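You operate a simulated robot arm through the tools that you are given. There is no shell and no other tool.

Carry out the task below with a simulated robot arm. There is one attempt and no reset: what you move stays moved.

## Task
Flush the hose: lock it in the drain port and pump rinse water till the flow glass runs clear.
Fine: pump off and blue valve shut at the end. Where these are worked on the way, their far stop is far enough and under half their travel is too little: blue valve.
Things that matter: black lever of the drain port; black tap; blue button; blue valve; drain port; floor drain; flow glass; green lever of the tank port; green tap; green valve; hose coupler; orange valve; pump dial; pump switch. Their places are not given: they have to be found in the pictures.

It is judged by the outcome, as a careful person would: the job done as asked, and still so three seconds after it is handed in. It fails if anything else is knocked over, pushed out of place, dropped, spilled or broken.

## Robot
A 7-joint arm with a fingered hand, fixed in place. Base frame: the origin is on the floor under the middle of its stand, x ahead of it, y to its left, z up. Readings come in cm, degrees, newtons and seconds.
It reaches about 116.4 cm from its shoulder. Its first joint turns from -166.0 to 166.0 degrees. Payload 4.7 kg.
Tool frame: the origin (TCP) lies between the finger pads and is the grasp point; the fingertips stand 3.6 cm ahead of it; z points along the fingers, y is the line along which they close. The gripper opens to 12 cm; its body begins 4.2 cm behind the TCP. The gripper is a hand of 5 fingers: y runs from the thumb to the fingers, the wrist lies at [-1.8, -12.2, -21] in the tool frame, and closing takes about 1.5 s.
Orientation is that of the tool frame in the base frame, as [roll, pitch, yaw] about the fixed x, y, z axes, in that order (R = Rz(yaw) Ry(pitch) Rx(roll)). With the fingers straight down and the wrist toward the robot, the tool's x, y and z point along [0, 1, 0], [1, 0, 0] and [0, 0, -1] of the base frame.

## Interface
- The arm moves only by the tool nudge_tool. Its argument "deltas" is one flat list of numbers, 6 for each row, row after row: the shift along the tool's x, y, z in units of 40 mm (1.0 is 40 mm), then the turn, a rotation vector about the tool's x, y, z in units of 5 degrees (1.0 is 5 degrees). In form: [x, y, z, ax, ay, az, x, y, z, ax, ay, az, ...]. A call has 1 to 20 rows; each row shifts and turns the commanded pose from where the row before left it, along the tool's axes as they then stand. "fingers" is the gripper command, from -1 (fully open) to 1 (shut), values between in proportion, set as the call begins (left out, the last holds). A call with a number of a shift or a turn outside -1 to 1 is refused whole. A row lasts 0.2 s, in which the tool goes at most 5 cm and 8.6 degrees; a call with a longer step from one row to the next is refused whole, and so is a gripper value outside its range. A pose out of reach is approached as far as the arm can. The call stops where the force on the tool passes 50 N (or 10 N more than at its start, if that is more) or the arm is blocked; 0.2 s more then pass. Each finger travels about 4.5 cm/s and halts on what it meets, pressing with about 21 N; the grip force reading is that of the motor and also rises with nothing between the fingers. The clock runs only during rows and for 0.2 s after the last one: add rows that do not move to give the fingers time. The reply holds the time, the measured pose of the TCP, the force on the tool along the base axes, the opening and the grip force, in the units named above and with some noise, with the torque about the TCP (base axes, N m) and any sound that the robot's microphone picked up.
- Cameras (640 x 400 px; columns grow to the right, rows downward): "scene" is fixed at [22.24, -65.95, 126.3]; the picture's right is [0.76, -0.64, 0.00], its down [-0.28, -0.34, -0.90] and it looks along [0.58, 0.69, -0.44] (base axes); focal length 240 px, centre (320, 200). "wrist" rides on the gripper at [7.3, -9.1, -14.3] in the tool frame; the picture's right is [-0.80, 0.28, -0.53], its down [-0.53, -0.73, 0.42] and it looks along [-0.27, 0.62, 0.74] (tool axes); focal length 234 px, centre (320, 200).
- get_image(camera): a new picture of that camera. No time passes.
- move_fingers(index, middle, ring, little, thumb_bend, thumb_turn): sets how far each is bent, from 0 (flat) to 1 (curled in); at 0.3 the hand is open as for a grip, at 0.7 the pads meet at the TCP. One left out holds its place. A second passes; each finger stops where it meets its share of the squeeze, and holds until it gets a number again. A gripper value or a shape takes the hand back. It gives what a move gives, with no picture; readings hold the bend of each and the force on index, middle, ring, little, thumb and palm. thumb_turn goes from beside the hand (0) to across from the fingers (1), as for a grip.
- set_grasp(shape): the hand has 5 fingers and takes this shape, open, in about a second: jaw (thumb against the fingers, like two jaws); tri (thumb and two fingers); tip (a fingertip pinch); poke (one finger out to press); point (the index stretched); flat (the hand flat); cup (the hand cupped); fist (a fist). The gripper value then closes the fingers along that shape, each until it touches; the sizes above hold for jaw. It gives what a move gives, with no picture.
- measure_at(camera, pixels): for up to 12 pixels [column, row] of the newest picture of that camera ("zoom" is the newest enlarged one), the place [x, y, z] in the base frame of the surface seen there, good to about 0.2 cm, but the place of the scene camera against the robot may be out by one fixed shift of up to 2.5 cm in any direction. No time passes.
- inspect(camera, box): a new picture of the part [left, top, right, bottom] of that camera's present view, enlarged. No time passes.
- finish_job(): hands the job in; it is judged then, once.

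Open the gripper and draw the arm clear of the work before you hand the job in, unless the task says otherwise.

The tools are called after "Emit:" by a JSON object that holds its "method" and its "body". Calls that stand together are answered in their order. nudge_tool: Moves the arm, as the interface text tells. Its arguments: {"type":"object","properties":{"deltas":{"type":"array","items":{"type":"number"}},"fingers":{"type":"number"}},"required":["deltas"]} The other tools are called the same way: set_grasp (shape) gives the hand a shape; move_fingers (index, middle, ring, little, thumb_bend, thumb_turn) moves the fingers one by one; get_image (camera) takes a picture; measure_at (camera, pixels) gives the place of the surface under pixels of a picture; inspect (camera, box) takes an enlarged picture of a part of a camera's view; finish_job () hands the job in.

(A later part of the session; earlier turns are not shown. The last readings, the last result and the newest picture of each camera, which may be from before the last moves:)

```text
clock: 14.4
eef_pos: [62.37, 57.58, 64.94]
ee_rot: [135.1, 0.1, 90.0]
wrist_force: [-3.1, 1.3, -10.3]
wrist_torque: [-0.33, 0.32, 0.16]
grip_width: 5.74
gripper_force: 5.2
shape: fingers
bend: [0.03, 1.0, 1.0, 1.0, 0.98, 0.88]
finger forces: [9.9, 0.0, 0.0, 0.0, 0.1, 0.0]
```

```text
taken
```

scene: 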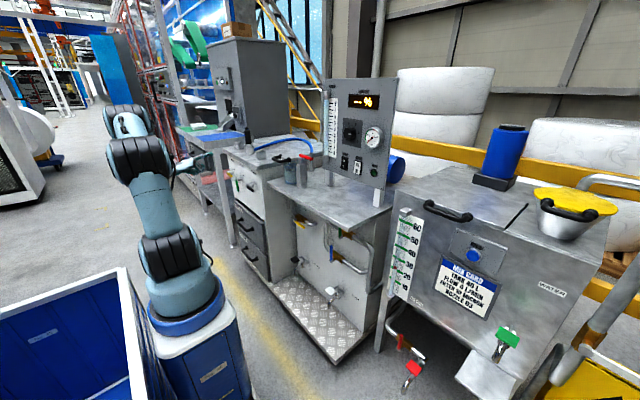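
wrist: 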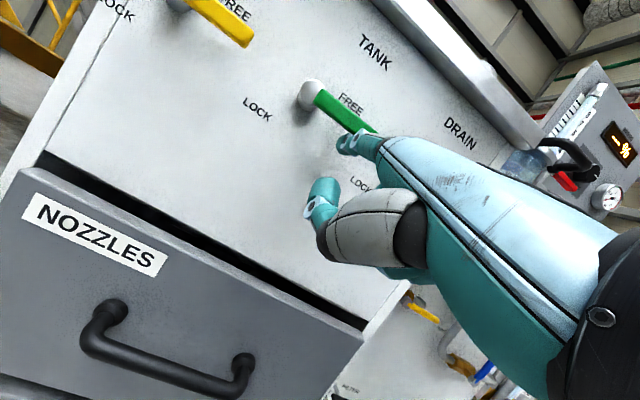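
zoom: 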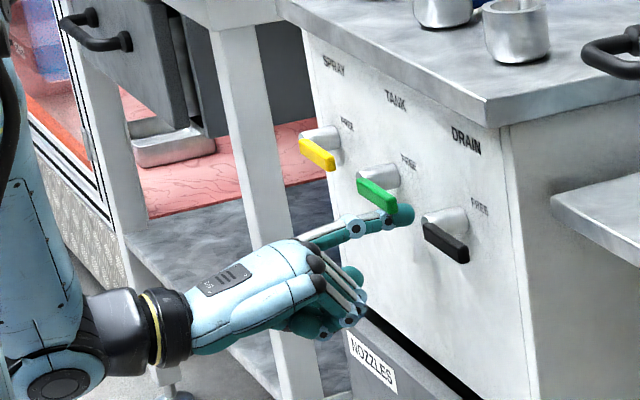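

Force rose to about 10 N with the lever parallel to the yellow one, so it is at its stop. I'll push a touch more, then lower and retreat to view it.

Emit:
{"method": "nudge_tool", "body": {"deltas": [0, 0.053, -0.053, 0, 0, 0, 0, 0, 0, 0, 0, 0, 0, -0.25, 0.25, 0, 0, 0, 0, -0.3, -0.3, 0, 0, 0, 0, -0.35, -0.35, 0, 0, 0, 0, -0.35, -0.35, 0, 0, 0]}}

Emit:
{"method": "get_image", "body": {"camera": "wrist"}}

Emit:
{"method": "inspect", "body": {"camera": "scene", "box": [190, 150, 270, 214]}}

```text
clock: 15.8
eef_pos: [56.98, 57.96, 63.91]
ee_rot: [135.0, 0.0, 90.0]
wrist_force: [-0.1, 0.4, -0.6]
wrist_torque: [0.0, 0.0, 0.01]
grip_width: 6.32
gripper_force: 0.2
shape: fingers
bend: [0.0, 1.0, 1.0, 1.0, 0.98, 0.88]
finger forces: [0.0, 0.1, 0.1, 0.0, 0.0, 0.0]
```

```text
taken
```

wrist: 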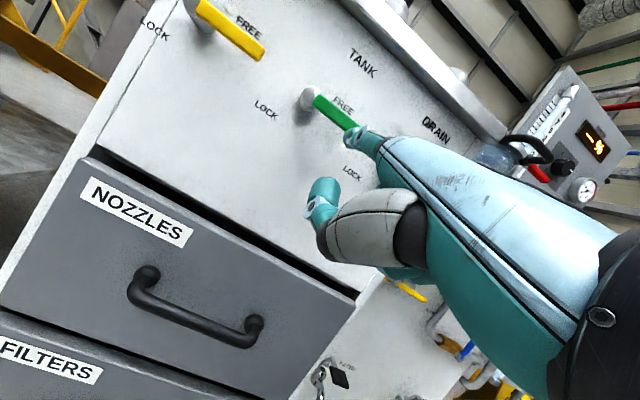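

```text
6.25 times, centred on (230, 182) of scene
```

zoom: 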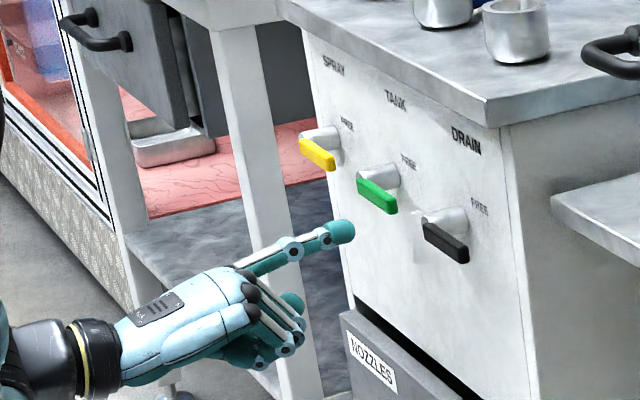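

Green lever is now in FREE, parallel to yellow. Next I retreat upward, open the hand to jaw, and turn the fingers downward to look at the coupler from above.

Emit:
{"method": "nudge_tool", "body": {"deltas": [0, 0.606, -0.807, 0, 0, 0, 0, 0.606, -0.807, 0, 0, 0, 0, 0.606, -0.807, 0, 0, 0, 0, 0.606, -0.807, 0, 0, 0, 0, 0.606, -0.807, 0, 0, 0, 0, 0.606, -0.807, 0, 0, 0, 0, 0.606, -0.807, 0, 0, 0, 0, 0.606, -0.807, 0, 0, 0, 0, 0.606, -0.807, 0, 0, 0, 0, 0.606, -0.807, 0, 0, 0, 0, 0.606, -0.807, 0, 0, 0, 0, 0.606, -0.807, 0, 0, 0, 0, 0.606, -0.807, 0, 0, 0, 0, 0.606, -0.807, 0, 0, 0]}}

Emit:
{"method": "nudge_tool", "body": {"deltas": [0, 0, 0, 1, 0, 0, 0, 0, 0, 1, 0, 0, 0, 0, 0, 1, 0, 0, 0, 0, 0, 1, 0, 0, 0, 0, 0, 1, 0, 0, 0, 0, 0, 1, 0, 0, 0, 0, 0, 1, 0, 0, 0, 0, 0, 1, 0, 0, 0, 0, 0, 1, 0, 0]}}

Emit:
{"method": "set_grasp", "body": {"shape": "jaw"}}

Emit:
{"method": "get_image", "body": {"camera": "wrist"}}

Emit:
{"method": "get_image", "body": {"camera": "scene"}}

```text
clock: 18.8
eef_pos: [48.66, 57.87, 119.94]
ee_rot: [135.0, 0.1, 90.1]
wrist_force: [0.0, 1.1, -0.4]
wrist_torque: [-0.03, -0.04, 0.01]
grip_width: 6.31
gripper_force: 0.0
shape: fingers
bend: [0.0, 1.0, 1.0, 1.0, 0.98, 0.88]
finger forces: [0.1, 0.0, 0.1, 0.0, 0.1, 0.1]
```

```text
clock: 20.8
eef_pos: [48.68, 57.75, 119.79]
ee_rot: [-179.9, -0.1, 90.0]
wrist_force: [0.1, 0.2, 0.1]
wrist_torque: [0.01, -0.02, 0.02]
grip_width: 6.3
gripper_force: 0.0
shape: fingers
bend: [0.0, 1.0, 1.0, 1.0, 0.98, 0.88]
finger forces: [0.1, 0.0, 0.1, 0.0, 0.1, 0.0]
```

```text
clock: 21.7
eef_pos: [48.67, 57.77, 119.83]
ee_rot: [179.9, 0.0, 90.1]
wrist_force: [-0.8, -1.0, 1.0]
wrist_torque: [-0.03, -0.01, 0.03]
grip_width: 11.95
gripper_force: 0.1
shape: jaw
bend: [0.3, 0.3, 0.3, 0.3, 0.3, 0.97]
finger forces: [0.0, 0.0, 0.1, 0.1, 0.0, 0.0]
```

```text
taken
```

wrist: 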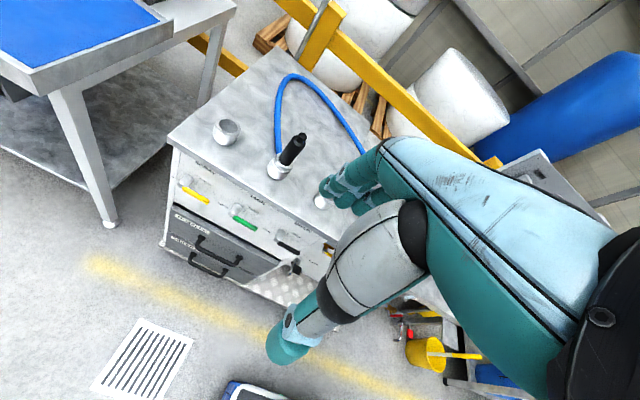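

```text
taken
```

scene: 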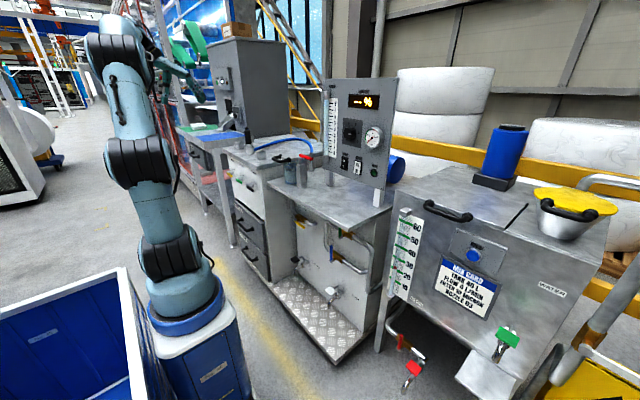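

Zoom on the coupler and the hose start near (290,150).

Emit:
{"method": "inspect", "body": {"camera": "wrist", "box": [200, 60, 380, 220]}}

Emit:
{"method": "inspect", "body": {"camera": "wrist", "box": [260, 120, 320, 190]}}

Emit:
{"method": "measure_at", "body": {"camera": "wrist", "pixels": [[299, 138], [295, 145], [290, 155], [300, 157], [284, 152], [278, 165], [284, 165], [275, 172], [279, 145], [276, 120], [227, 124], [218, 128]]}}

```text
2.50 times, centred on (290, 140) of wrist
```

zoom: 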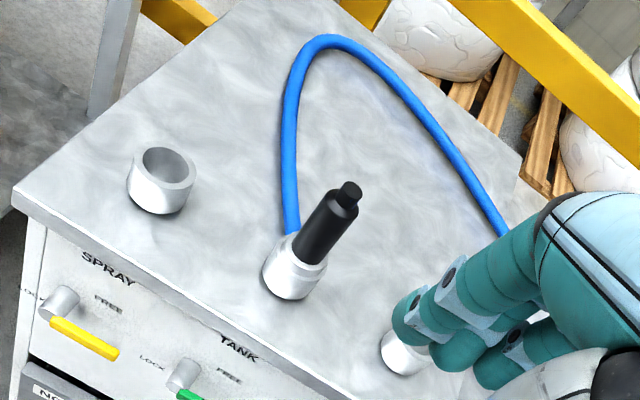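

```text
5.71 times, centred on (290, 155) of wrist
```

zoom: 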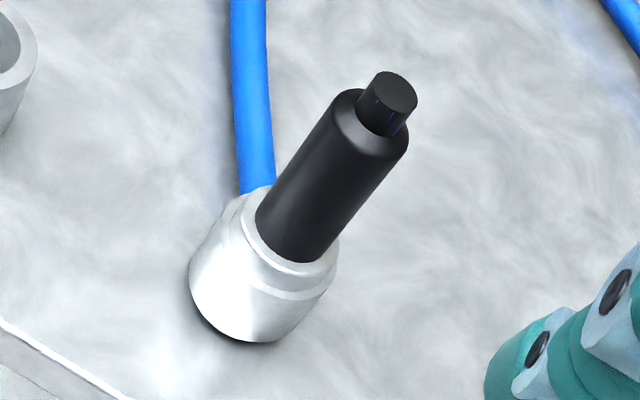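

```text
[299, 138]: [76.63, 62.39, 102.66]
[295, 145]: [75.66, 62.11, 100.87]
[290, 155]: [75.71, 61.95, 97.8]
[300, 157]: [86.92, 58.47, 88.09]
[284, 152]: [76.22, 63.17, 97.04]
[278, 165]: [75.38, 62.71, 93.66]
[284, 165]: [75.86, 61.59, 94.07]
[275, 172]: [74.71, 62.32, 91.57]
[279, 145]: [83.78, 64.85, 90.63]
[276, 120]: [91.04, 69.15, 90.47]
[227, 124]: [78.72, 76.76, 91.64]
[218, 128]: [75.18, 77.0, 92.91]
```

Coupler axis is about (77, 62), body z 94–101 with a cap to 103; the hose leaves low at z≈90.5 behind it. I move the open hand to above the coupler.

Emit:
{"method": "nudge_tool", "body": {"deltas": [0.1325, 0.885, 0.119, 0, 0, 0, 0.1325, 0.885, 0.119, 0, 0, 0, 0.1325, 0.885, 0.119, 0, 0, 0, 0.1325, 0.885, 0.119, 0, 0, 0, 0.1325, 0.885, 0.119, 0, 0, 0, 0.1325, 0.885, 0.119, 0, 0, 0, 0.1325, 0.885, 0.119, 0, 0, 0, 0.1325, 0.885, 0.119, 0, 0, 0]}}

Emit:
{"method": "get_image", "body": {"camera": "wrist"}}

Emit:
{"method": "inspect", "body": {"camera": "scene", "box": [180, 70, 340, 170]}}

```text
clock: 23.5
eef_pos: [77.34, 61.91, 116.03]
ee_rot: [180.0, 0.0, 90.1]
wrist_force: [-1.0, -0.2, 0.3]
wrist_torque: [-0.04, -0.01, -0.03]
grip_width: 11.98
gripper_force: 0.1
shape: jaw
bend: [0.3, 0.3, 0.3, 0.3, 0.3, 0.97]
finger forces: [0.1, 0.1, 0.0, 0.1, 0.0, 0.1]
```

```text
taken
```

wrist: 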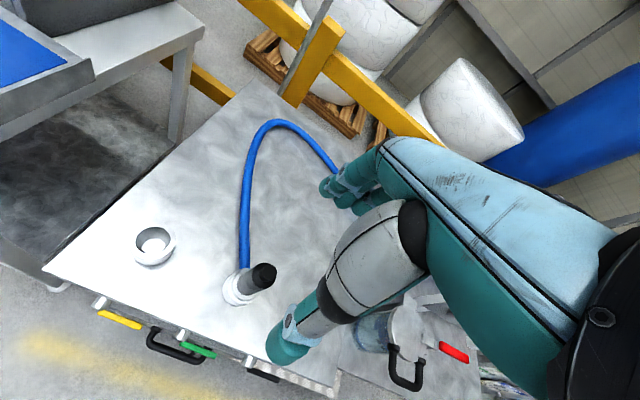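

```text
4.00 times, centred on (260, 120) of scene
```

zoom: 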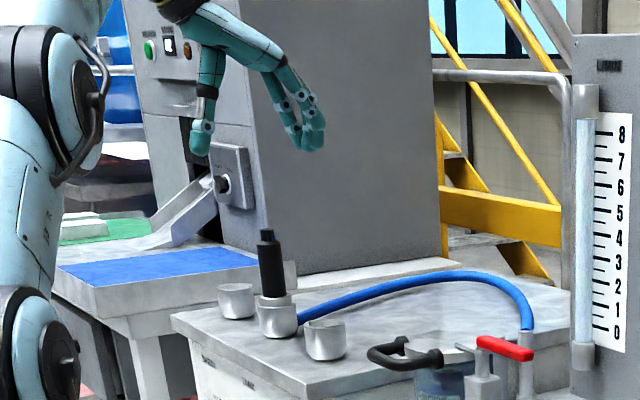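

Zoom on the coupler at (258,282) to centre on it.

Emit:
{"method": "inspect", "body": {"camera": "wrist", "box": [210, 240, 310, 320]}}

Emit:
{"method": "measure_at", "body": {"camera": "zoom", "pixels": [[260, 165], [230, 165], [300, 160], [262, 140], [265, 195], [225, 190], [300, 190], [180, 230], [100, 255], [210, 275], [165, 180], [260, 210]]}}

```text
5.00 times, centred on (260, 280) of wrist
```

zoom: 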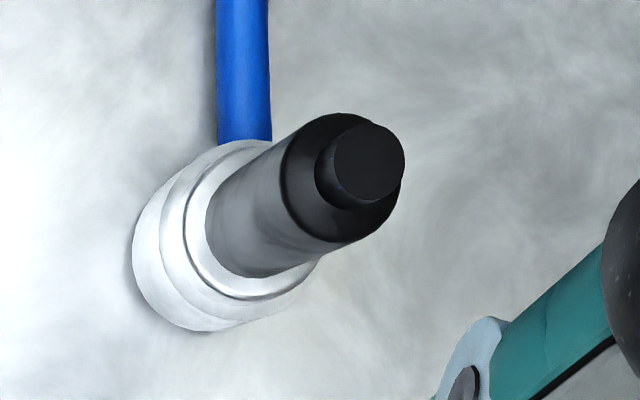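

```text
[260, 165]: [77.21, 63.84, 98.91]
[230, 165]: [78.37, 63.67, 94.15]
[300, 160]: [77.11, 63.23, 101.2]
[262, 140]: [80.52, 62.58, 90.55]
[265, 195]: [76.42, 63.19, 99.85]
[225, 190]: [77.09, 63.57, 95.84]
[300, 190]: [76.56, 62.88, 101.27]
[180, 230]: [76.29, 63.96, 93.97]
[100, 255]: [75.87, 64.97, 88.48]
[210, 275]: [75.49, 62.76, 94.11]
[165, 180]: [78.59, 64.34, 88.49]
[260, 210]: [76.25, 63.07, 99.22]
```

Measure the cap top and shoulder extents in this zoom for the axis position.

Emit:
{"method": "measure_at", "body": {"camera": "zoom", "pixels": [[368, 163], [345, 150], [395, 160], [370, 190], [370, 130], [330, 118], [290, 190], [340, 232], [390, 200], [215, 255], [280, 288], [320, 262]]}}

```text
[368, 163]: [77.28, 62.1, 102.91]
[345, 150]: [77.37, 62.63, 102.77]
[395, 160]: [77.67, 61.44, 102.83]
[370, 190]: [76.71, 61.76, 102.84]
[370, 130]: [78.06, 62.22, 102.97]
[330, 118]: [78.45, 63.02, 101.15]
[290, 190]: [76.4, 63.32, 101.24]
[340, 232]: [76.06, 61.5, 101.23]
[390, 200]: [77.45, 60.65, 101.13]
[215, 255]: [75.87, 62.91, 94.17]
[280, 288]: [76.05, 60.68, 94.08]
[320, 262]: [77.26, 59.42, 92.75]
```

Axis at (77.3, 62.1), body radius about 1.65, shoulder z=101.2. TCP is aligned; descend to z≈98.8.

Emit:
{"method": "nudge_tool", "body": {"deltas": [0.005, 0, 0.5375, 0, 0, 0, 0.005, 0, 0.5375, 0, 0, 0, 0.005, 0, 0.5375, 0, 0, 0, 0.005, 0, 0.5375, 0, 0, 0, 0.005, 0, 0.5375, 0, 0, 0, 0.005, 0, 0.5375, 0, 0, 0, 0.005, 0, 0.5375, 0, 0, 0, 0.005, 0, 0.5375, 0, 0, 0]}}

Emit:
{"method": "get_image", "body": {"camera": "wrist"}}

Emit:
{"method": "inspect", "body": {"camera": "scene", "box": [200, 90, 300, 170]}}

```text
clock: 25.3
eef_pos: [77.14, 62.17, 98.9]
ee_rot: [179.9, 0.0, 90.0]
wrist_force: [-0.9, 0.6, 0.9]
wrist_torque: [0.03, -0.01, 0.01]
grip_width: 12.01
gripper_force: 0.1
shape: jaw
bend: [0.3, 0.3, 0.3, 0.3, 0.3, 0.97]
finger forces: [0.0, 0.1, 0.1, 0.0, 0.0, 0.0]
```

```text
taken
```

wrist: 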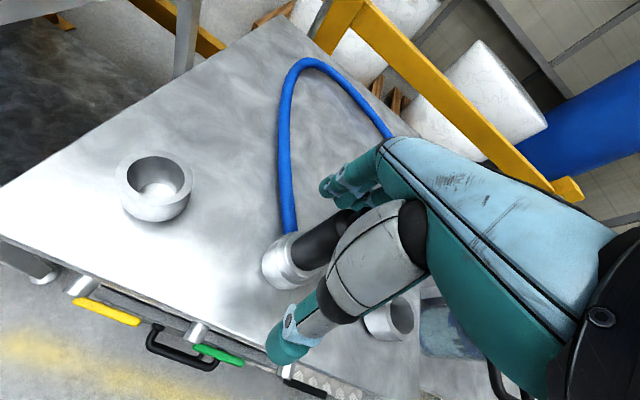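

```text
5.00 times, centred on (250, 130) of scene
```

zoom: 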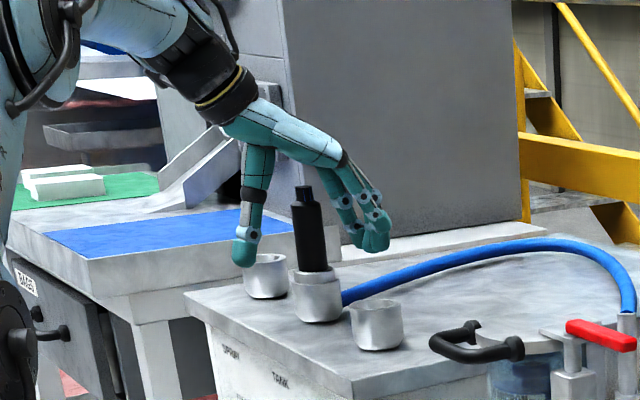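

The hand straddles the handle, thumb left and fingers right in the scene view. Close the grip and wait.

Emit:
{"method": "nudge_tool", "body": {"deltas": [0, 0, 0, 0, 0, 0, 0, 0, 0, 0, 0, 0, 0, 0, 0, 0, 0, 0, 0, 0, 0, 0, 0, 0, 0, 0, 0, 0, 0, 0, 0, 0, 0, 0, 0, 0, 0, 0, 0, 0, 0, 0, 0, 0, 0, 0, 0, 0, 0, 0, 0, 0, 0, 0, 0, 0, 0, 0, 0, 0], "fingers": 1}}

Emit:
{"method": "inspect", "body": {"camera": "scene", "box": [200, 90, 300, 170]}}

Emit:
{"method": "get_image", "body": {"camera": "wrist"}}

```text
clock: 27.5
eef_pos: [77.03, 62.2, 98.75]
ee_rot: [-180.0, 0.0, 90.0]
wrist_force: [-1.2, 0.8, 0.8]
wrist_torque: [-0.02, 0.07, -0.03]
grip_width: 2.37
gripper_force: 21.4
shape: jaw
bend: [0.73, 0.59, 0.64, 0.61, 0.75, 1.0]
finger forces: [9.5, 5.9, 0.0, 0.0, 17.8, 0.0]
```

```text
5.00 times, centred on (250, 130) of scene
```

zoom: 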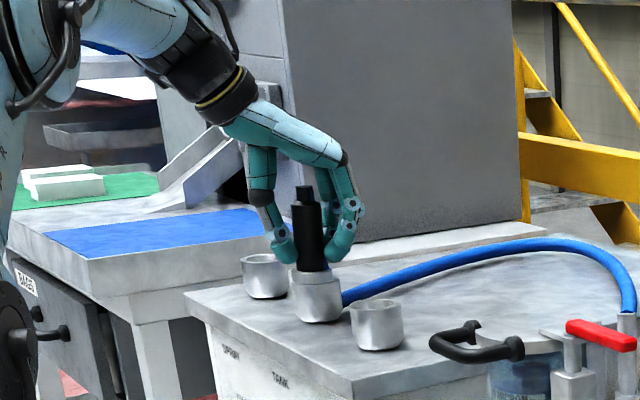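

```text
taken
```

wrist: 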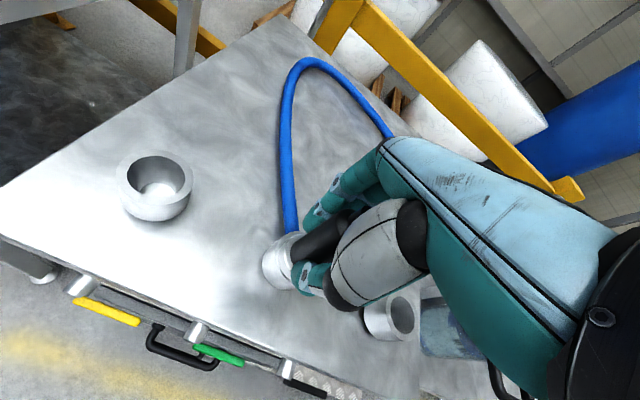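

Index and thumb pinch slightly off-centre (index bent further than middle, width 2.4 < handle 3.3). I'll reopen and measure finger and thumb offsets to centre the handle better.

Emit:
{"method": "nudge_tool", "body": {"deltas": [0, 0, 0, 0, 0, 0, 0, 0, 0, 0, 0, 0, 0, 0, 0, 0, 0, 0, 0, 0, 0, 0, 0, 0, 0, 0, 0, 0, 0, 0, 0, 0, 0, 0, 0, 0, 0, 0, 0, 0, 0, 0, 0, 0, 0, 0, 0, 0], "fingers": -1}}

Emit:
{"method": "get_image", "body": {"camera": "wrist"}}

Emit:
{"method": "inspect", "body": {"camera": "wrist", "box": [250, 140, 430, 370]}}

Emit:
{"method": "measure_at", "body": {"camera": "wrist", "pixels": [[280, 340], [288, 350], [292, 335], [310, 310], [325, 185], [330, 190], [345, 200], [350, 175], [355, 210], [300, 255], [290, 262]]}}

Emit:
{"method": "inspect", "body": {"camera": "scene", "box": [220, 100, 300, 160]}}

```text
clock: 29.3
eef_pos: [77.1, 62.13, 98.75]
ee_rot: [-180.0, 0.0, 89.9]
wrist_force: [-0.6, -0.4, 0.2]
wrist_torque: [0.02, -0.01, 0.0]
grip_width: 11.96
gripper_force: 0.1
shape: jaw
bend: [0.3, 0.3, 0.3, 0.3, 0.3, 0.98]
finger forces: [0.0, 0.0, 0.0, 0.0, 0.0, 0.0]
```

```text
taken
```

wrist: 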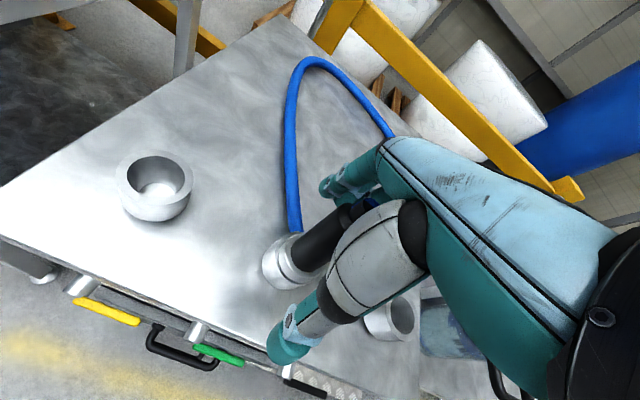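

```text
1.74 times, centred on (340, 255) of wrist
```

zoom: 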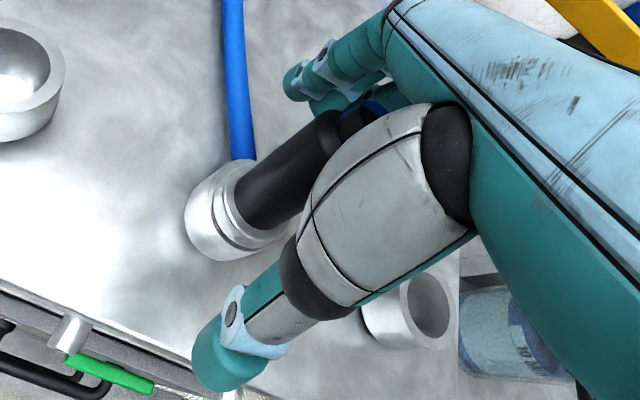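

```text
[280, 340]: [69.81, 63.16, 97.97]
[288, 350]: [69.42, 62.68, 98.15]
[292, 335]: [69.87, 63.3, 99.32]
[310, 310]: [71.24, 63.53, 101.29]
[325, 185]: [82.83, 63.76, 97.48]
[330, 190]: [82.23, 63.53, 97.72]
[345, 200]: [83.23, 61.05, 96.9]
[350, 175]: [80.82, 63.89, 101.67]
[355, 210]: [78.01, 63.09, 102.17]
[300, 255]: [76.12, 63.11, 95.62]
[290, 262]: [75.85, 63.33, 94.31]
```

```text
6.67 times, centred on (260, 130) of scene
```

zoom: 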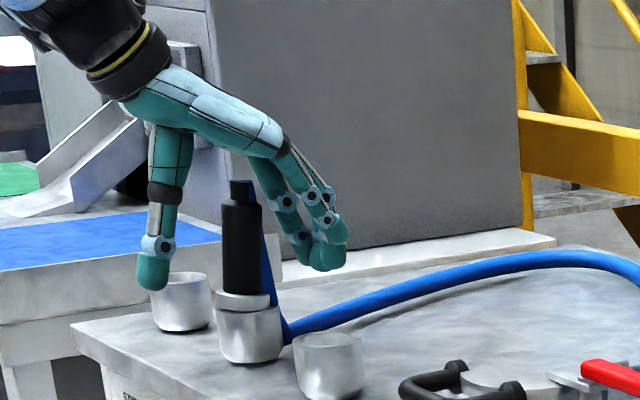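

The blue hose now shows beside the handle. I'll zoom closely on the coupler to see whether it has moved or tilted.

Emit:
{"method": "inspect", "body": {"camera": "wrist", "box": [250, 190, 350, 300]}}

Emit:
{"method": "inspect", "body": {"camera": "scene", "box": [235, 115, 275, 155]}}

```text
3.64 times, centred on (300, 245) of wrist
```

zoom: 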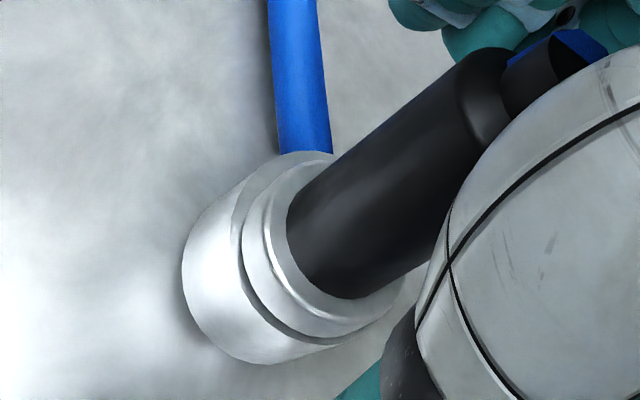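

```text
10.00 times, centred on (255, 135) of scene
```

zoom: 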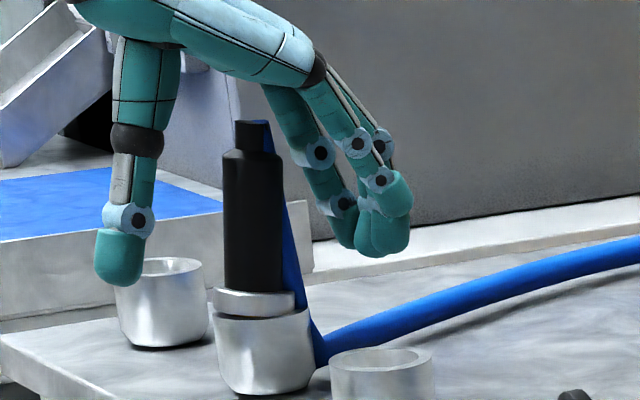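

The coupler has shifted slightly within its cup. I'll measure its body and ring now.

Emit:
{"method": "measure_at", "body": {"camera": "zoom", "pixels": [[232, 200], [255, 250], [280, 200], [250, 300], [270, 350], [253, 130], [230, 305], [300, 310], [265, 340], [95, 350], [180, 300], [250, 390]]}}

Emit:
{"method": "inspect", "body": {"camera": "wrist", "box": [250, 190, 350, 300]}}

Emit:
{"method": "measure_at", "body": {"camera": "zoom", "pixels": [[300, 200], [330, 290], [390, 270], [480, 60], [460, 130], [540, 80], [250, 220], [300, 320], [380, 310], [270, 170], [200, 260], [260, 355]]}}

```text
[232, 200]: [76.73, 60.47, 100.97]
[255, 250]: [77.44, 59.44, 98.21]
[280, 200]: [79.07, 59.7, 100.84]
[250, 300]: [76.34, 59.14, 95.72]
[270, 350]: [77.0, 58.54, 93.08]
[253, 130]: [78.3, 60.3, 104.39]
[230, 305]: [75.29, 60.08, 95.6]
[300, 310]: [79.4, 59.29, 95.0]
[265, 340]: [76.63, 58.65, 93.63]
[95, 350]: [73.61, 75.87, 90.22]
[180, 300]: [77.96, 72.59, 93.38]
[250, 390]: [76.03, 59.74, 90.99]
```

```text
3.64 times, centred on (300, 245) of wrist
```

zoom: 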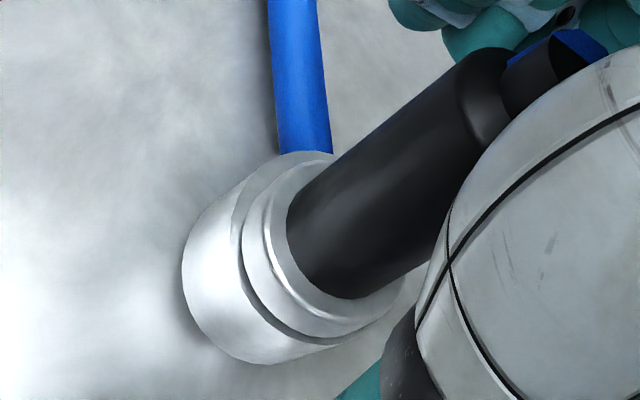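

```text
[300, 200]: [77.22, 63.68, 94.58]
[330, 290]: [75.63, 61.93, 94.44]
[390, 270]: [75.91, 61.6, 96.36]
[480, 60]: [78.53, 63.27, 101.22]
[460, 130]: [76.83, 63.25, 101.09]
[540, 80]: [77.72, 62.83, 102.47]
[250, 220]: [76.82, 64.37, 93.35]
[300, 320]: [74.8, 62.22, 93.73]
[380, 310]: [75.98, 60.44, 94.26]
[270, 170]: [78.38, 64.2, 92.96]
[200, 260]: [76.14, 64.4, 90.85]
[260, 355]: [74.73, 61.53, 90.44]
```

The coupler is still seated at z=101.2 with axis (77.3, 62.05). I'll shift the hand 0.8 cm toward -y so the handle sits between index and middle, then close.

Emit:
{"method": "nudge_tool", "body": {"deltas": [-0.1, 0.02, 0, 0, 0, 0, -0.1, 0.02, 0, 0, 0, 0]}}

Emit:
{"method": "nudge_tool", "body": {"deltas": [0, 0, 0, 0, 0, 0, 0, 0, 0, 0, 0, 0, 0, 0, 0, 0, 0, 0, 0, 0, 0, 0, 0, 0, 0, 0, 0, 0, 0, 0, 0, 0, 0, 0, 0, 0, 0, 0, 0, 0, 0, 0, 0, 0, 0, 0, 0, 0, 0, 0, 0, 0, 0, 0, 0, 0, 0, 0, 0, 0], "fingers": 1}}

Emit:
{"method": "inspect", "body": {"camera": "scene", "box": [220, 100, 300, 160]}}

Emit:
{"method": "inspect", "body": {"camera": "wrist", "box": [240, 170, 400, 320]}}

```text
clock: 29.9
eef_pos: [77.27, 61.3, 98.7]
ee_rot: [-179.9, 0.0, 90.0]
wrist_force: [-0.6, -1.2, -0.5]
wrist_torque: [0.03, -0.02, 0.02]
grip_width: 11.96
gripper_force: 0.1
shape: jaw
bend: [0.3, 0.3, 0.3, 0.3, 0.3, 0.98]
finger forces: [0.0, 0.0, 0.0, 0.1, 0.1, 0.0]
```

```text
clock: 32.1
eef_pos: [77.22, 61.4, 98.81]
ee_rot: [-180.0, -0.1, 89.9]
wrist_force: [-1.5, -2.1, 1.3]
wrist_torque: [-0.03, 0.08, 0.0]
grip_width: 1.92
gripper_force: 21.6
shape: jaw
bend: [0.73, 0.7, 0.7, 0.7, 0.75, 1.0]
finger forces: [12.3, 3.9, 0.1, 0.0, 15.7, 0.0]
```

```text
6.67 times, centred on (260, 130) of scene
```

zoom: 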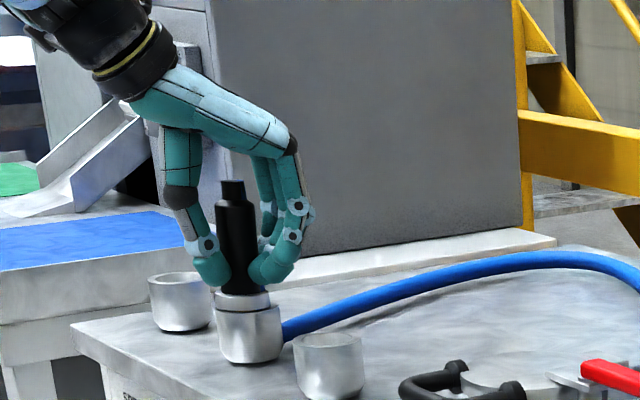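

```text
2.67 times, centred on (320, 245) of wrist
```

zoom: 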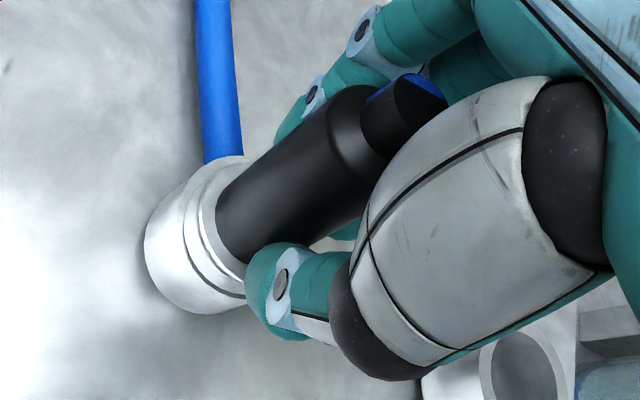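

Bends suggest the fingers slid off the handle's side. I'll measure thumb and handle in this view to see the offset.

Emit:
{"method": "get_image", "body": {"camera": "wrist"}}

Emit:
{"method": "measure_at", "body": {"camera": "zoom", "pixels": [[260, 270], [270, 310], [282, 285], [320, 270], [290, 120], [300, 105], [320, 80], [360, 45], [260, 190], [330, 170], [390, 110], [340, 235]]}}

Emit:
{"method": "inspect", "body": {"camera": "scene", "box": [240, 120, 270, 145]}}

Emit:
{"method": "measure_at", "body": {"camera": "zoom", "pixels": [[200, 250], [300, 150], [300, 250], [400, 250], [400, 330], [300, 350], [250, 300], [220, 330], [350, 200], [450, 200]]}}

```text
taken
```

wrist: 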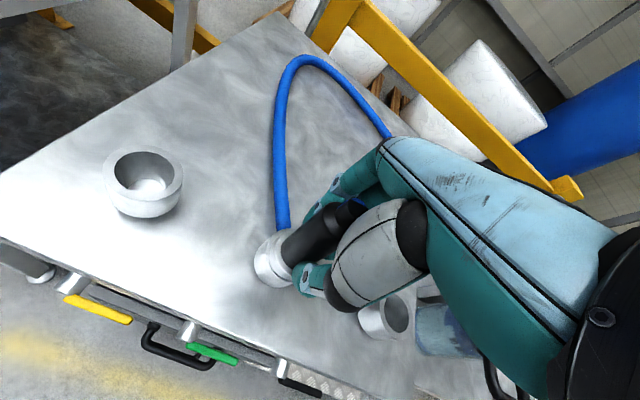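

```text
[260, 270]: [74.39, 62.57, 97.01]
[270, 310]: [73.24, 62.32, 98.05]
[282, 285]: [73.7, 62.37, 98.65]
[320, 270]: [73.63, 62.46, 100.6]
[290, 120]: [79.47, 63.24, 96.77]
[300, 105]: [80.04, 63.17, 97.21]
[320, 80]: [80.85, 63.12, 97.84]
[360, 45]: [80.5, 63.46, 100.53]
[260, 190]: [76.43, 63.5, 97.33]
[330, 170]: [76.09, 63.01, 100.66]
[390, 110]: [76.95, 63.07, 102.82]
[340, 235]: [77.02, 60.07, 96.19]
```

```text
16.00 times, centred on (255, 132) of scene
```

zoom: 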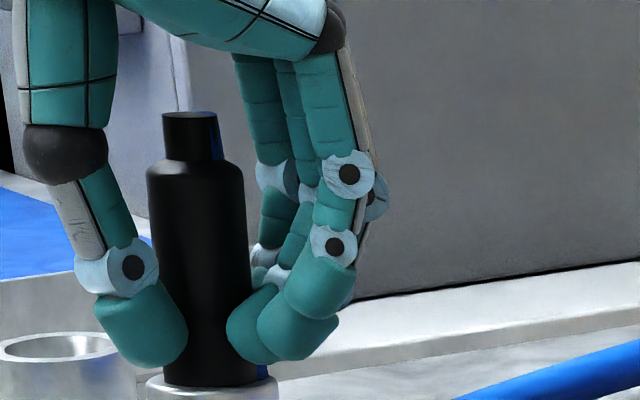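

```text
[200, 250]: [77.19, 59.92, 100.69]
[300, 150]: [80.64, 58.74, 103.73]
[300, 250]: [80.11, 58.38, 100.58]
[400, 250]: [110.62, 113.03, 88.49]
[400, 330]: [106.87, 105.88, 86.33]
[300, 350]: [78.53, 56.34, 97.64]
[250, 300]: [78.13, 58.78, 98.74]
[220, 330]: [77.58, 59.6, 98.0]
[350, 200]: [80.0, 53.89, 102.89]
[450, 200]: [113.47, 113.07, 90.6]
```

Index pad (y≈62.2) and thumb (y≈61.3) sit on opposite sides of the handle (axis y≈62.1), so the grip is sound. I'll lift gently 3 cm and check.

Emit:
{"method": "nudge_tool", "body": {"deltas": [0, 0, -0.15, 0, 0, 0, 0, 0, -0.15, 0, 0, 0, 0, 0, -0.15, 0, 0, 0, 0, 0, -0.15, 0, 0, 0, 0, 0, -0.15, 0, 0, 0]}}

Emit:
{"method": "inspect", "body": {"camera": "scene", "box": [220, 100, 300, 160]}}

Emit:
{"method": "inspect", "body": {"camera": "wrist", "box": [200, 130, 400, 320]}}

```text
clock: 33.3
eef_pos: [77.22, 61.42, 101.66]
ee_rot: [-179.9, 0.1, 90.0]
wrist_force: [-0.8, 0.2, -2.0]
wrist_torque: [-0.03, 0.02, 0.0]
grip_width: 1.9
gripper_force: 21.0
shape: jaw
bend: [0.73, 0.7, 0.7, 0.7, 0.75, 1.0]
finger forces: [13.4, 3.7, 0.0, 0.1, 14.1, 0.1]
```

```text
6.67 times, centred on (260, 130) of scene
```

zoom: 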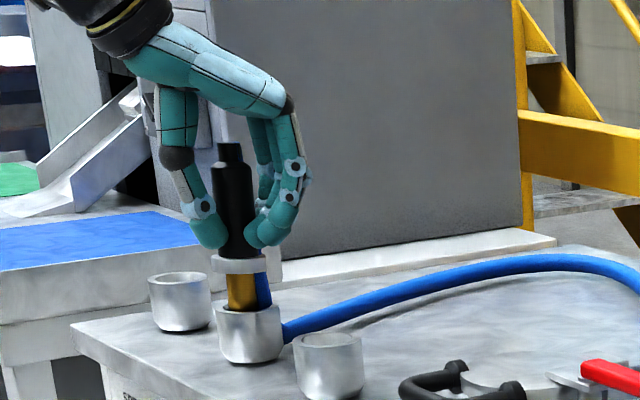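

```text
2.11 times, centred on (300, 225) of wrist
```

zoom: 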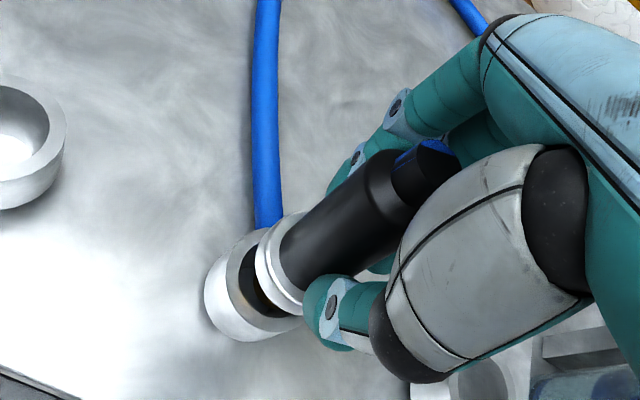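

The coupler lifts, brass nose showing. Lift a further 10 cm and look.

Emit:
{"method": "nudge_tool", "body": {"deltas": [0, 0, -0.3, 0, 0, 0, 0, 0, -0.3, 0, 0, 0, 0, 0, -0.3, 0, 0, 0, 0, 0, -0.3, 0, 0, 0, 0, 0, -0.3, 0, 0, 0, 0, 0, -0.3, 0, 0, 0, 0, 0, -0.3, 0, 0, 0, 0, 0, -0.3, 0, 0, 0]}}

Emit:
{"method": "inspect", "body": {"camera": "scene", "box": [210, 80, 310, 160]}}

Emit:
{"method": "get_image", "body": {"camera": "wrist"}}

```text
clock: 35.1
eef_pos: [77.34, 61.32, 111.44]
ee_rot: [-180.0, 0.0, 90.1]
wrist_force: [-0.3, -0.3, -2.0]
wrist_torque: [-0.03, 0.01, -0.01]
grip_width: 1.89
gripper_force: 21.4
shape: jaw
bend: [0.73, 0.7, 0.7, 0.7, 0.75, 1.0]
finger forces: [13.4, 3.6, 0.1, 0.0, 14.0, 0.1]
```

```text
5.00 times, centred on (260, 120) of scene
```

zoom: 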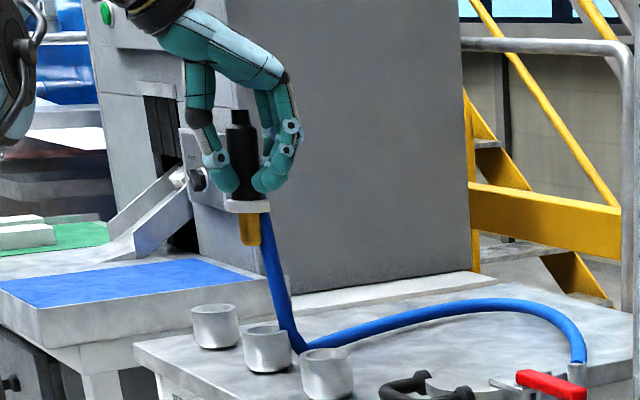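

```text
taken
```

wrist: 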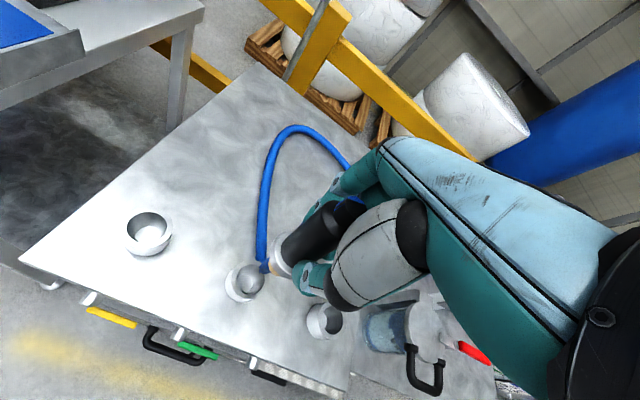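

Coupler is clear of the cup. I'll measure the tank cup (242,284) and drain cup (325,322) rims to determine the exact shift needed.

Emit:
{"method": "inspect", "body": {"camera": "wrist", "box": [215, 250, 355, 350]}}

Emit:
{"method": "measure_at", "body": {"camera": "zoom", "pixels": [[158, 85], [60, 160], [100, 230], [165, 225], [110, 90], [205, 110], [540, 290], [430, 310], [480, 280], [490, 385], [550, 350], [445, 350]]}}

```text
4.00 times, centred on (285, 300) of wrist
```

zoom: 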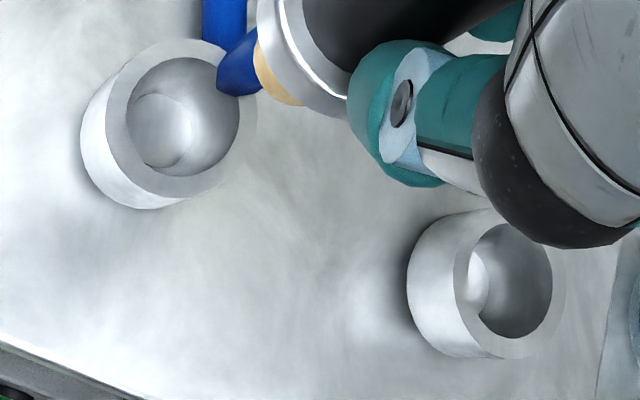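

```text
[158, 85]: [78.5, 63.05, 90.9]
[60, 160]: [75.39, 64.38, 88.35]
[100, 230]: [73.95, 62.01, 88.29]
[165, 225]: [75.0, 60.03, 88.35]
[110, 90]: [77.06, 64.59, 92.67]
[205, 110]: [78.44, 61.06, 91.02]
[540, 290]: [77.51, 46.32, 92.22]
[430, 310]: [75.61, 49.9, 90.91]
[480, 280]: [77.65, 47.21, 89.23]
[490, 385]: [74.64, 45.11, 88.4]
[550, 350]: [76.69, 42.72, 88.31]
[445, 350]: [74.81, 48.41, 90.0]
```

Measure points on the rims' flat tops.

Emit:
{"method": "measure_at", "body": {"camera": "zoom", "pixels": [[118, 135], [246, 115], [180, 48], [160, 185], [220, 170], [130, 75], [463, 275], [557, 300], [510, 347], [480, 335], [480, 228], [545, 330]]}}

```text
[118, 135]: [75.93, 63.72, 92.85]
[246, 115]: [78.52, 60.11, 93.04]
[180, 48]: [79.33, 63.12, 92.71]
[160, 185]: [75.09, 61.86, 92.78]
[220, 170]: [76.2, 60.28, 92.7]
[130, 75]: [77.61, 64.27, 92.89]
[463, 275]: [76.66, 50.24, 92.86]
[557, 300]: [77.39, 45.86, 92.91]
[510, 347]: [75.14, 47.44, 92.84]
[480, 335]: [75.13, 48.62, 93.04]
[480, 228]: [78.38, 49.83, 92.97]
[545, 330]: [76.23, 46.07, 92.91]
```

Both rims fit circles: tank centre (77.3, 62.05), drain centre (77.3, 48.05), so the shift is 14.0 cm in -y. I move the coupler across at height.

Emit:
{"method": "nudge_tool", "body": {"deltas": [-0.5, 0, 0, 0, 0, 0, -0.5, 0, 0, 0, 0, 0, -0.5, 0, 0, 0, 0, 0, -0.5, 0, 0, 0, 0, 0, -0.5, 0, 0, 0, 0, 0, -0.5, 0, 0, 0, 0, 0, -0.5, 0, 0, 0, 0, 0, 0, 0, 0, 0, 0, 0]}}

Emit:
{"method": "get_image", "body": {"camera": "wrist"}}

Emit:
{"method": "inspect", "body": {"camera": "scene", "box": [210, 80, 310, 160]}}

```text
clock: 36.9
eef_pos: [77.09, 47.4, 111.33]
ee_rot: [180.0, 0.0, 90.0]
wrist_force: [0.1, -0.4, -1.4]
wrist_torque: [0.03, -0.03, 0.03]
grip_width: 1.88
gripper_force: 21.3
shape: jaw
bend: [0.73, 0.7, 0.7, 0.7, 0.75, 1.0]
finger forces: [13.3, 3.6, 0.0, 0.1, 13.8, 0.1]
```

```text
taken
```

wrist: 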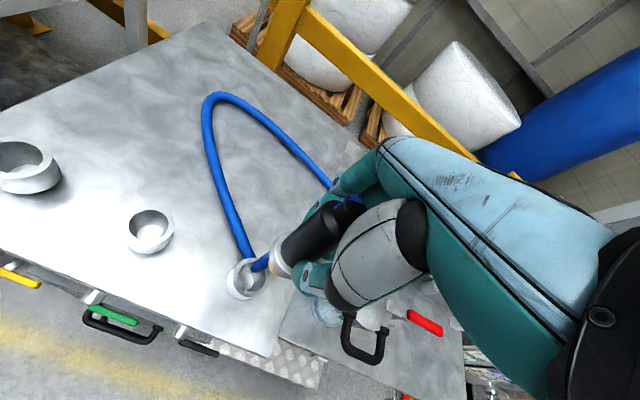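

```text
5.00 times, centred on (260, 120) of scene
```

zoom: 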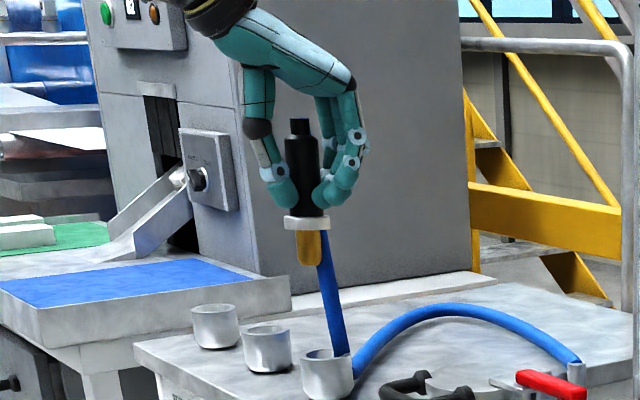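

The coupler hangs over the drain cup. I'll re-measure the drain rim from here to confirm alignment before lowering.

Emit:
{"method": "inspect", "body": {"camera": "wrist", "box": [205, 230, 305, 310]}}

Emit:
{"method": "measure_at", "body": {"camera": "zoom", "pixels": [[130, 235], [145, 290], [165, 325], [220, 345], [270, 320], [300, 270], [175, 165], [150, 200], [380, 170], [350, 190], [330, 120], [400, 230]]}}

```text
5.00 times, centred on (255, 270) of wrist
```

zoom: 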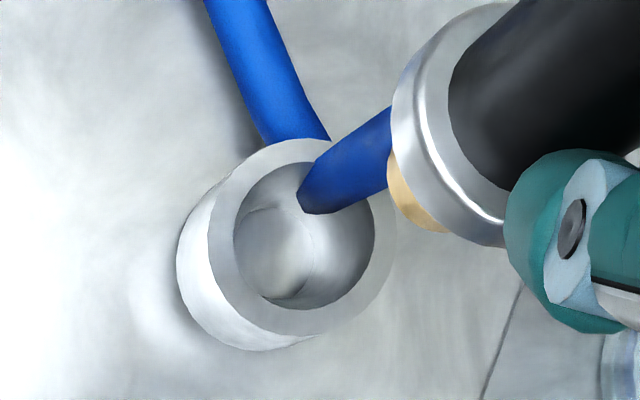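

```text
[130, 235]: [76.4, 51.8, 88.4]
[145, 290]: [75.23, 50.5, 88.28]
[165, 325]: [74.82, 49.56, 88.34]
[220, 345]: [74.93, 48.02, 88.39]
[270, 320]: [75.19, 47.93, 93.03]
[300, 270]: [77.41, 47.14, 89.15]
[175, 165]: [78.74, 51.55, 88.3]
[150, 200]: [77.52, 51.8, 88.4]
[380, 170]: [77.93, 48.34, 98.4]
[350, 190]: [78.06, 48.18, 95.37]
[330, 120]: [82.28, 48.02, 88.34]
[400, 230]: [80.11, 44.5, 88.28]
```

Measure rim-top points: ring at about (222,245), (385,240), (265,155), (300,322).

Emit:
{"method": "measure_at", "body": {"camera": "zoom", "pixels": [[222, 240], [222, 265], [384, 245], [370, 280], [300, 322], [265, 155], [235, 190], [250, 305], [430, 225], [405, 205], [415, 130], [480, 225]]}}

```text
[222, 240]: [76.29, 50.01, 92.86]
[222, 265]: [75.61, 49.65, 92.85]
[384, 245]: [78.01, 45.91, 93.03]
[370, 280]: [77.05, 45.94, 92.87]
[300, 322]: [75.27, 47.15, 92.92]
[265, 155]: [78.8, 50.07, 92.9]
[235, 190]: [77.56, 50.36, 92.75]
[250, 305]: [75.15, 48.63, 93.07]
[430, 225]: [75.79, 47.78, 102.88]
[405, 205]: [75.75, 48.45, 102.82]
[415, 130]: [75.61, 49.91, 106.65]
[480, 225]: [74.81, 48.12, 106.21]
```

Drain centre confirmed ≈(77.35, 48.1); coupler axis should be ≈(77.2, 48.05). Lower 8.5 cm so the nose is just above the rim.

Emit:
{"method": "nudge_tool", "body": {"deltas": [0, 0.01, 0.3, 0, 0, 0, 0, 0.01, 0.3, 0, 0, 0, 0, 0.01, 0.3, 0, 0, 0, 0, 0.01, 0.3, 0, 0, 0, 0, 0, 0.3, 0, 0, 0, 0, 0, 0.3, 0, 0, 0, 0, 0, 0.325, 0, 0, 0, 0, 0, 0, 0, 0, 0]}}

Emit:
{"method": "inspect", "body": {"camera": "wrist", "box": [225, 210, 325, 300]}}

Emit:
{"method": "inspect", "body": {"camera": "scene", "box": [235, 110, 295, 170]}}

```text
clock: 38.7
eef_pos: [77.47, 47.29, 102.87]
ee_rot: [180.0, 0.0, 89.9]
wrist_force: [-0.1, 0.4, -0.8]
wrist_torque: [-0.03, -0.02, 0.0]
grip_width: 1.87
gripper_force: 21.3
shape: jaw
bend: [0.73, 0.7, 0.7, 0.7, 0.75, 1.0]
finger forces: [13.4, 3.4, 0.0, 0.1, 13.6, 0.0]
```

```text
4.44 times, centred on (275, 255) of wrist
```

zoom: 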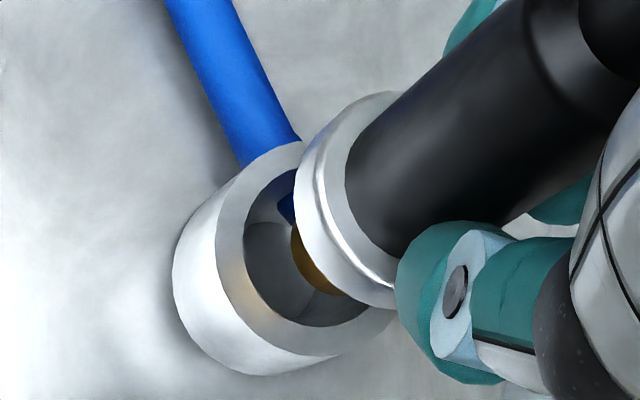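

```text
6.67 times, centred on (265, 140) of scene
```

zoom: 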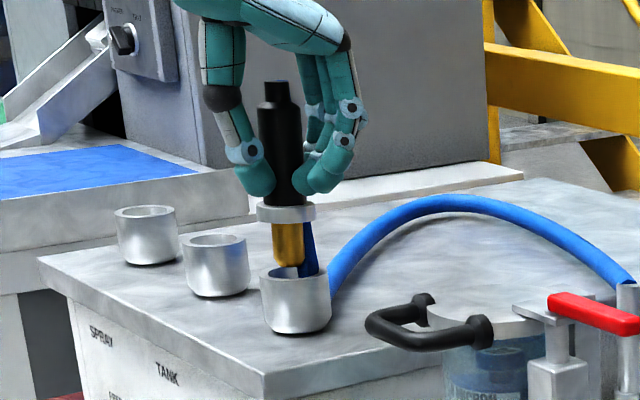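

Nose is at the rim, slightly inside in both views. Lower slowly 2 cm and check the force.

Emit:
{"method": "nudge_tool", "body": {"deltas": [0, 0, 0.1, 0, 0, 0, 0, 0, 0.1, 0, 0, 0, 0, 0, 0.1, 0, 0, 0, 0, 0, 0.1, 0, 0, 0, 0, 0, 0.1, 0, 0, 0]}}

Emit:
{"method": "inspect", "body": {"camera": "wrist", "box": [225, 210, 325, 300]}}

Emit:
{"method": "inspect", "body": {"camera": "scene", "box": [235, 110, 295, 170]}}

```text
clock: 39.9
eef_pos: [77.45, 47.24, 100.91]
ee_rot: [179.9, 0.0, 90.0]
wrist_force: [-0.5, 0.2, -2.4]
wrist_torque: [0.02, 0.02, -0.01]
grip_width: 1.86
gripper_force: 21.0
shape: jaw
bend: [0.73, 0.7, 0.7, 0.7, 0.75, 1.0]
finger forces: [13.4, 3.4, 0.0, 0.0, 13.7, 0.0]
```

```text
4.44 times, centred on (275, 255) of wrist
```

zoom: 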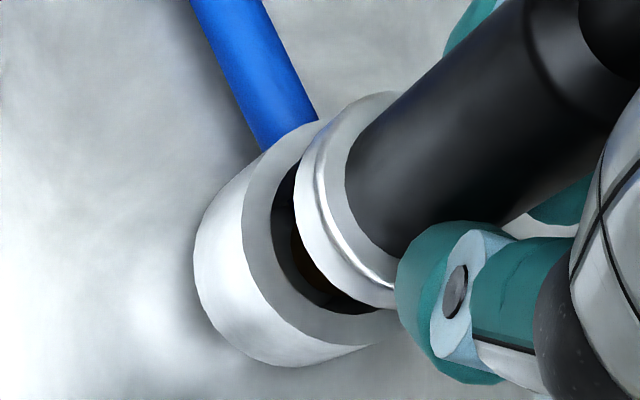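

```text
6.67 times, centred on (265, 140) of scene
```

zoom: 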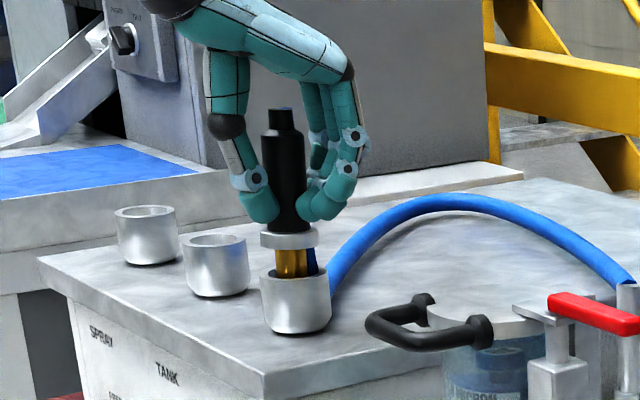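

Nose enters the cup without contact. Continue lowering about 2.2 cm slowly until the collar seats.

Emit:
{"method": "nudge_tool", "body": {"deltas": [0, 0, 0.07, 0, 0, 0, 0, 0, 0.07, 0, 0, 0, 0, 0, 0.07, 0, 0, 0, 0, 0, 0.07, 0, 0, 0, 0, 0, 0.07, 0, 0, 0, 0, 0, 0.07, 0, 0, 0, 0, 0, 0.07, 0, 0, 0]}}

Emit:
{"method": "inspect", "body": {"camera": "wrist", "box": [225, 210, 325, 300]}}

Emit:
{"method": "inspect", "body": {"camera": "scene", "box": [235, 110, 295, 170]}}

```text
clock: 41.5
eef_pos: [77.45, 47.33, 98.82]
ee_rot: [180.0, 0.0, 89.9]
wrist_force: [-0.4, -1.4, 0.3]
wrist_torque: [0.01, -0.02, -0.01]
grip_width: 1.87
gripper_force: 20.3
shape: jaw
bend: [0.73, 0.71, 0.7, 0.7, 0.75, 1.0]
finger forces: [13.4, 3.4, 0.1, 0.0, 13.9, 0.0]
```

```text
4.44 times, centred on (275, 255) of wrist
```

zoom: 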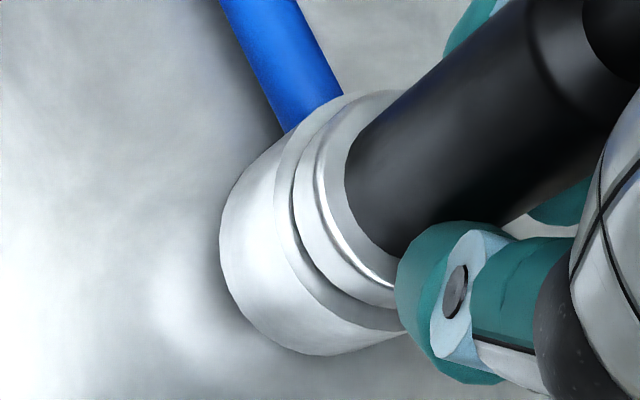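

```text
6.67 times, centred on (265, 140) of scene
```

zoom: 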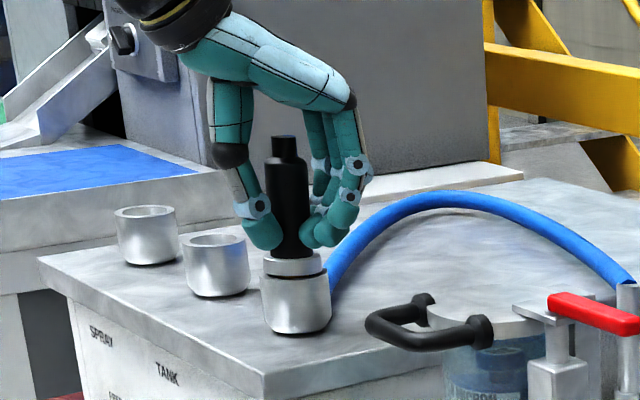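

Nearly seated; a thin gap remains. Lower a few mm more to feel contact.

Emit:
{"method": "nudge_tool", "body": {"deltas": [0, 0, 0.05, 0, 0, 0, 0, 0, 0.05, 0, 0, 0, 0, 0, 0, 0, 0, 0]}}

Emit:
{"method": "inspect", "body": {"camera": "wrist", "box": [225, 210, 325, 300]}}

```text
clock: 42.3
eef_pos: [77.41, 47.4, 98.68]
ee_rot: [179.9, 0.0, 90.0]
wrist_force: [-0.7, -1.8, 11.5]
wrist_torque: [0.04, -0.18, 0.0]
grip_width: 1.91
gripper_force: 21.1
shape: jaw
bend: [0.73, 0.71, 0.7, 0.7, 0.75, 1.0]
finger forces: [15.0, 4.1, 0.0, 0.0, 16.8, 0.0]
```

```text
4.44 times, centred on (275, 255) of wrist
```

zoom: 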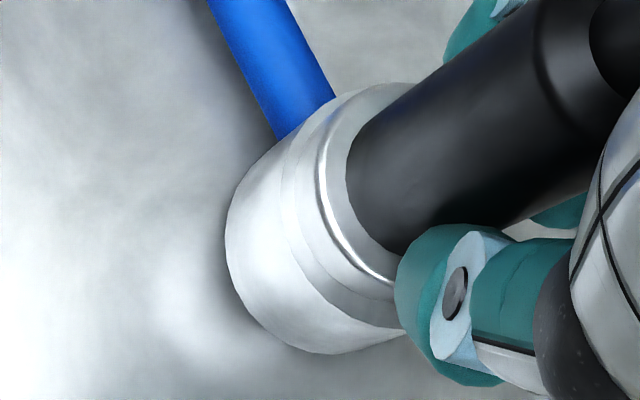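

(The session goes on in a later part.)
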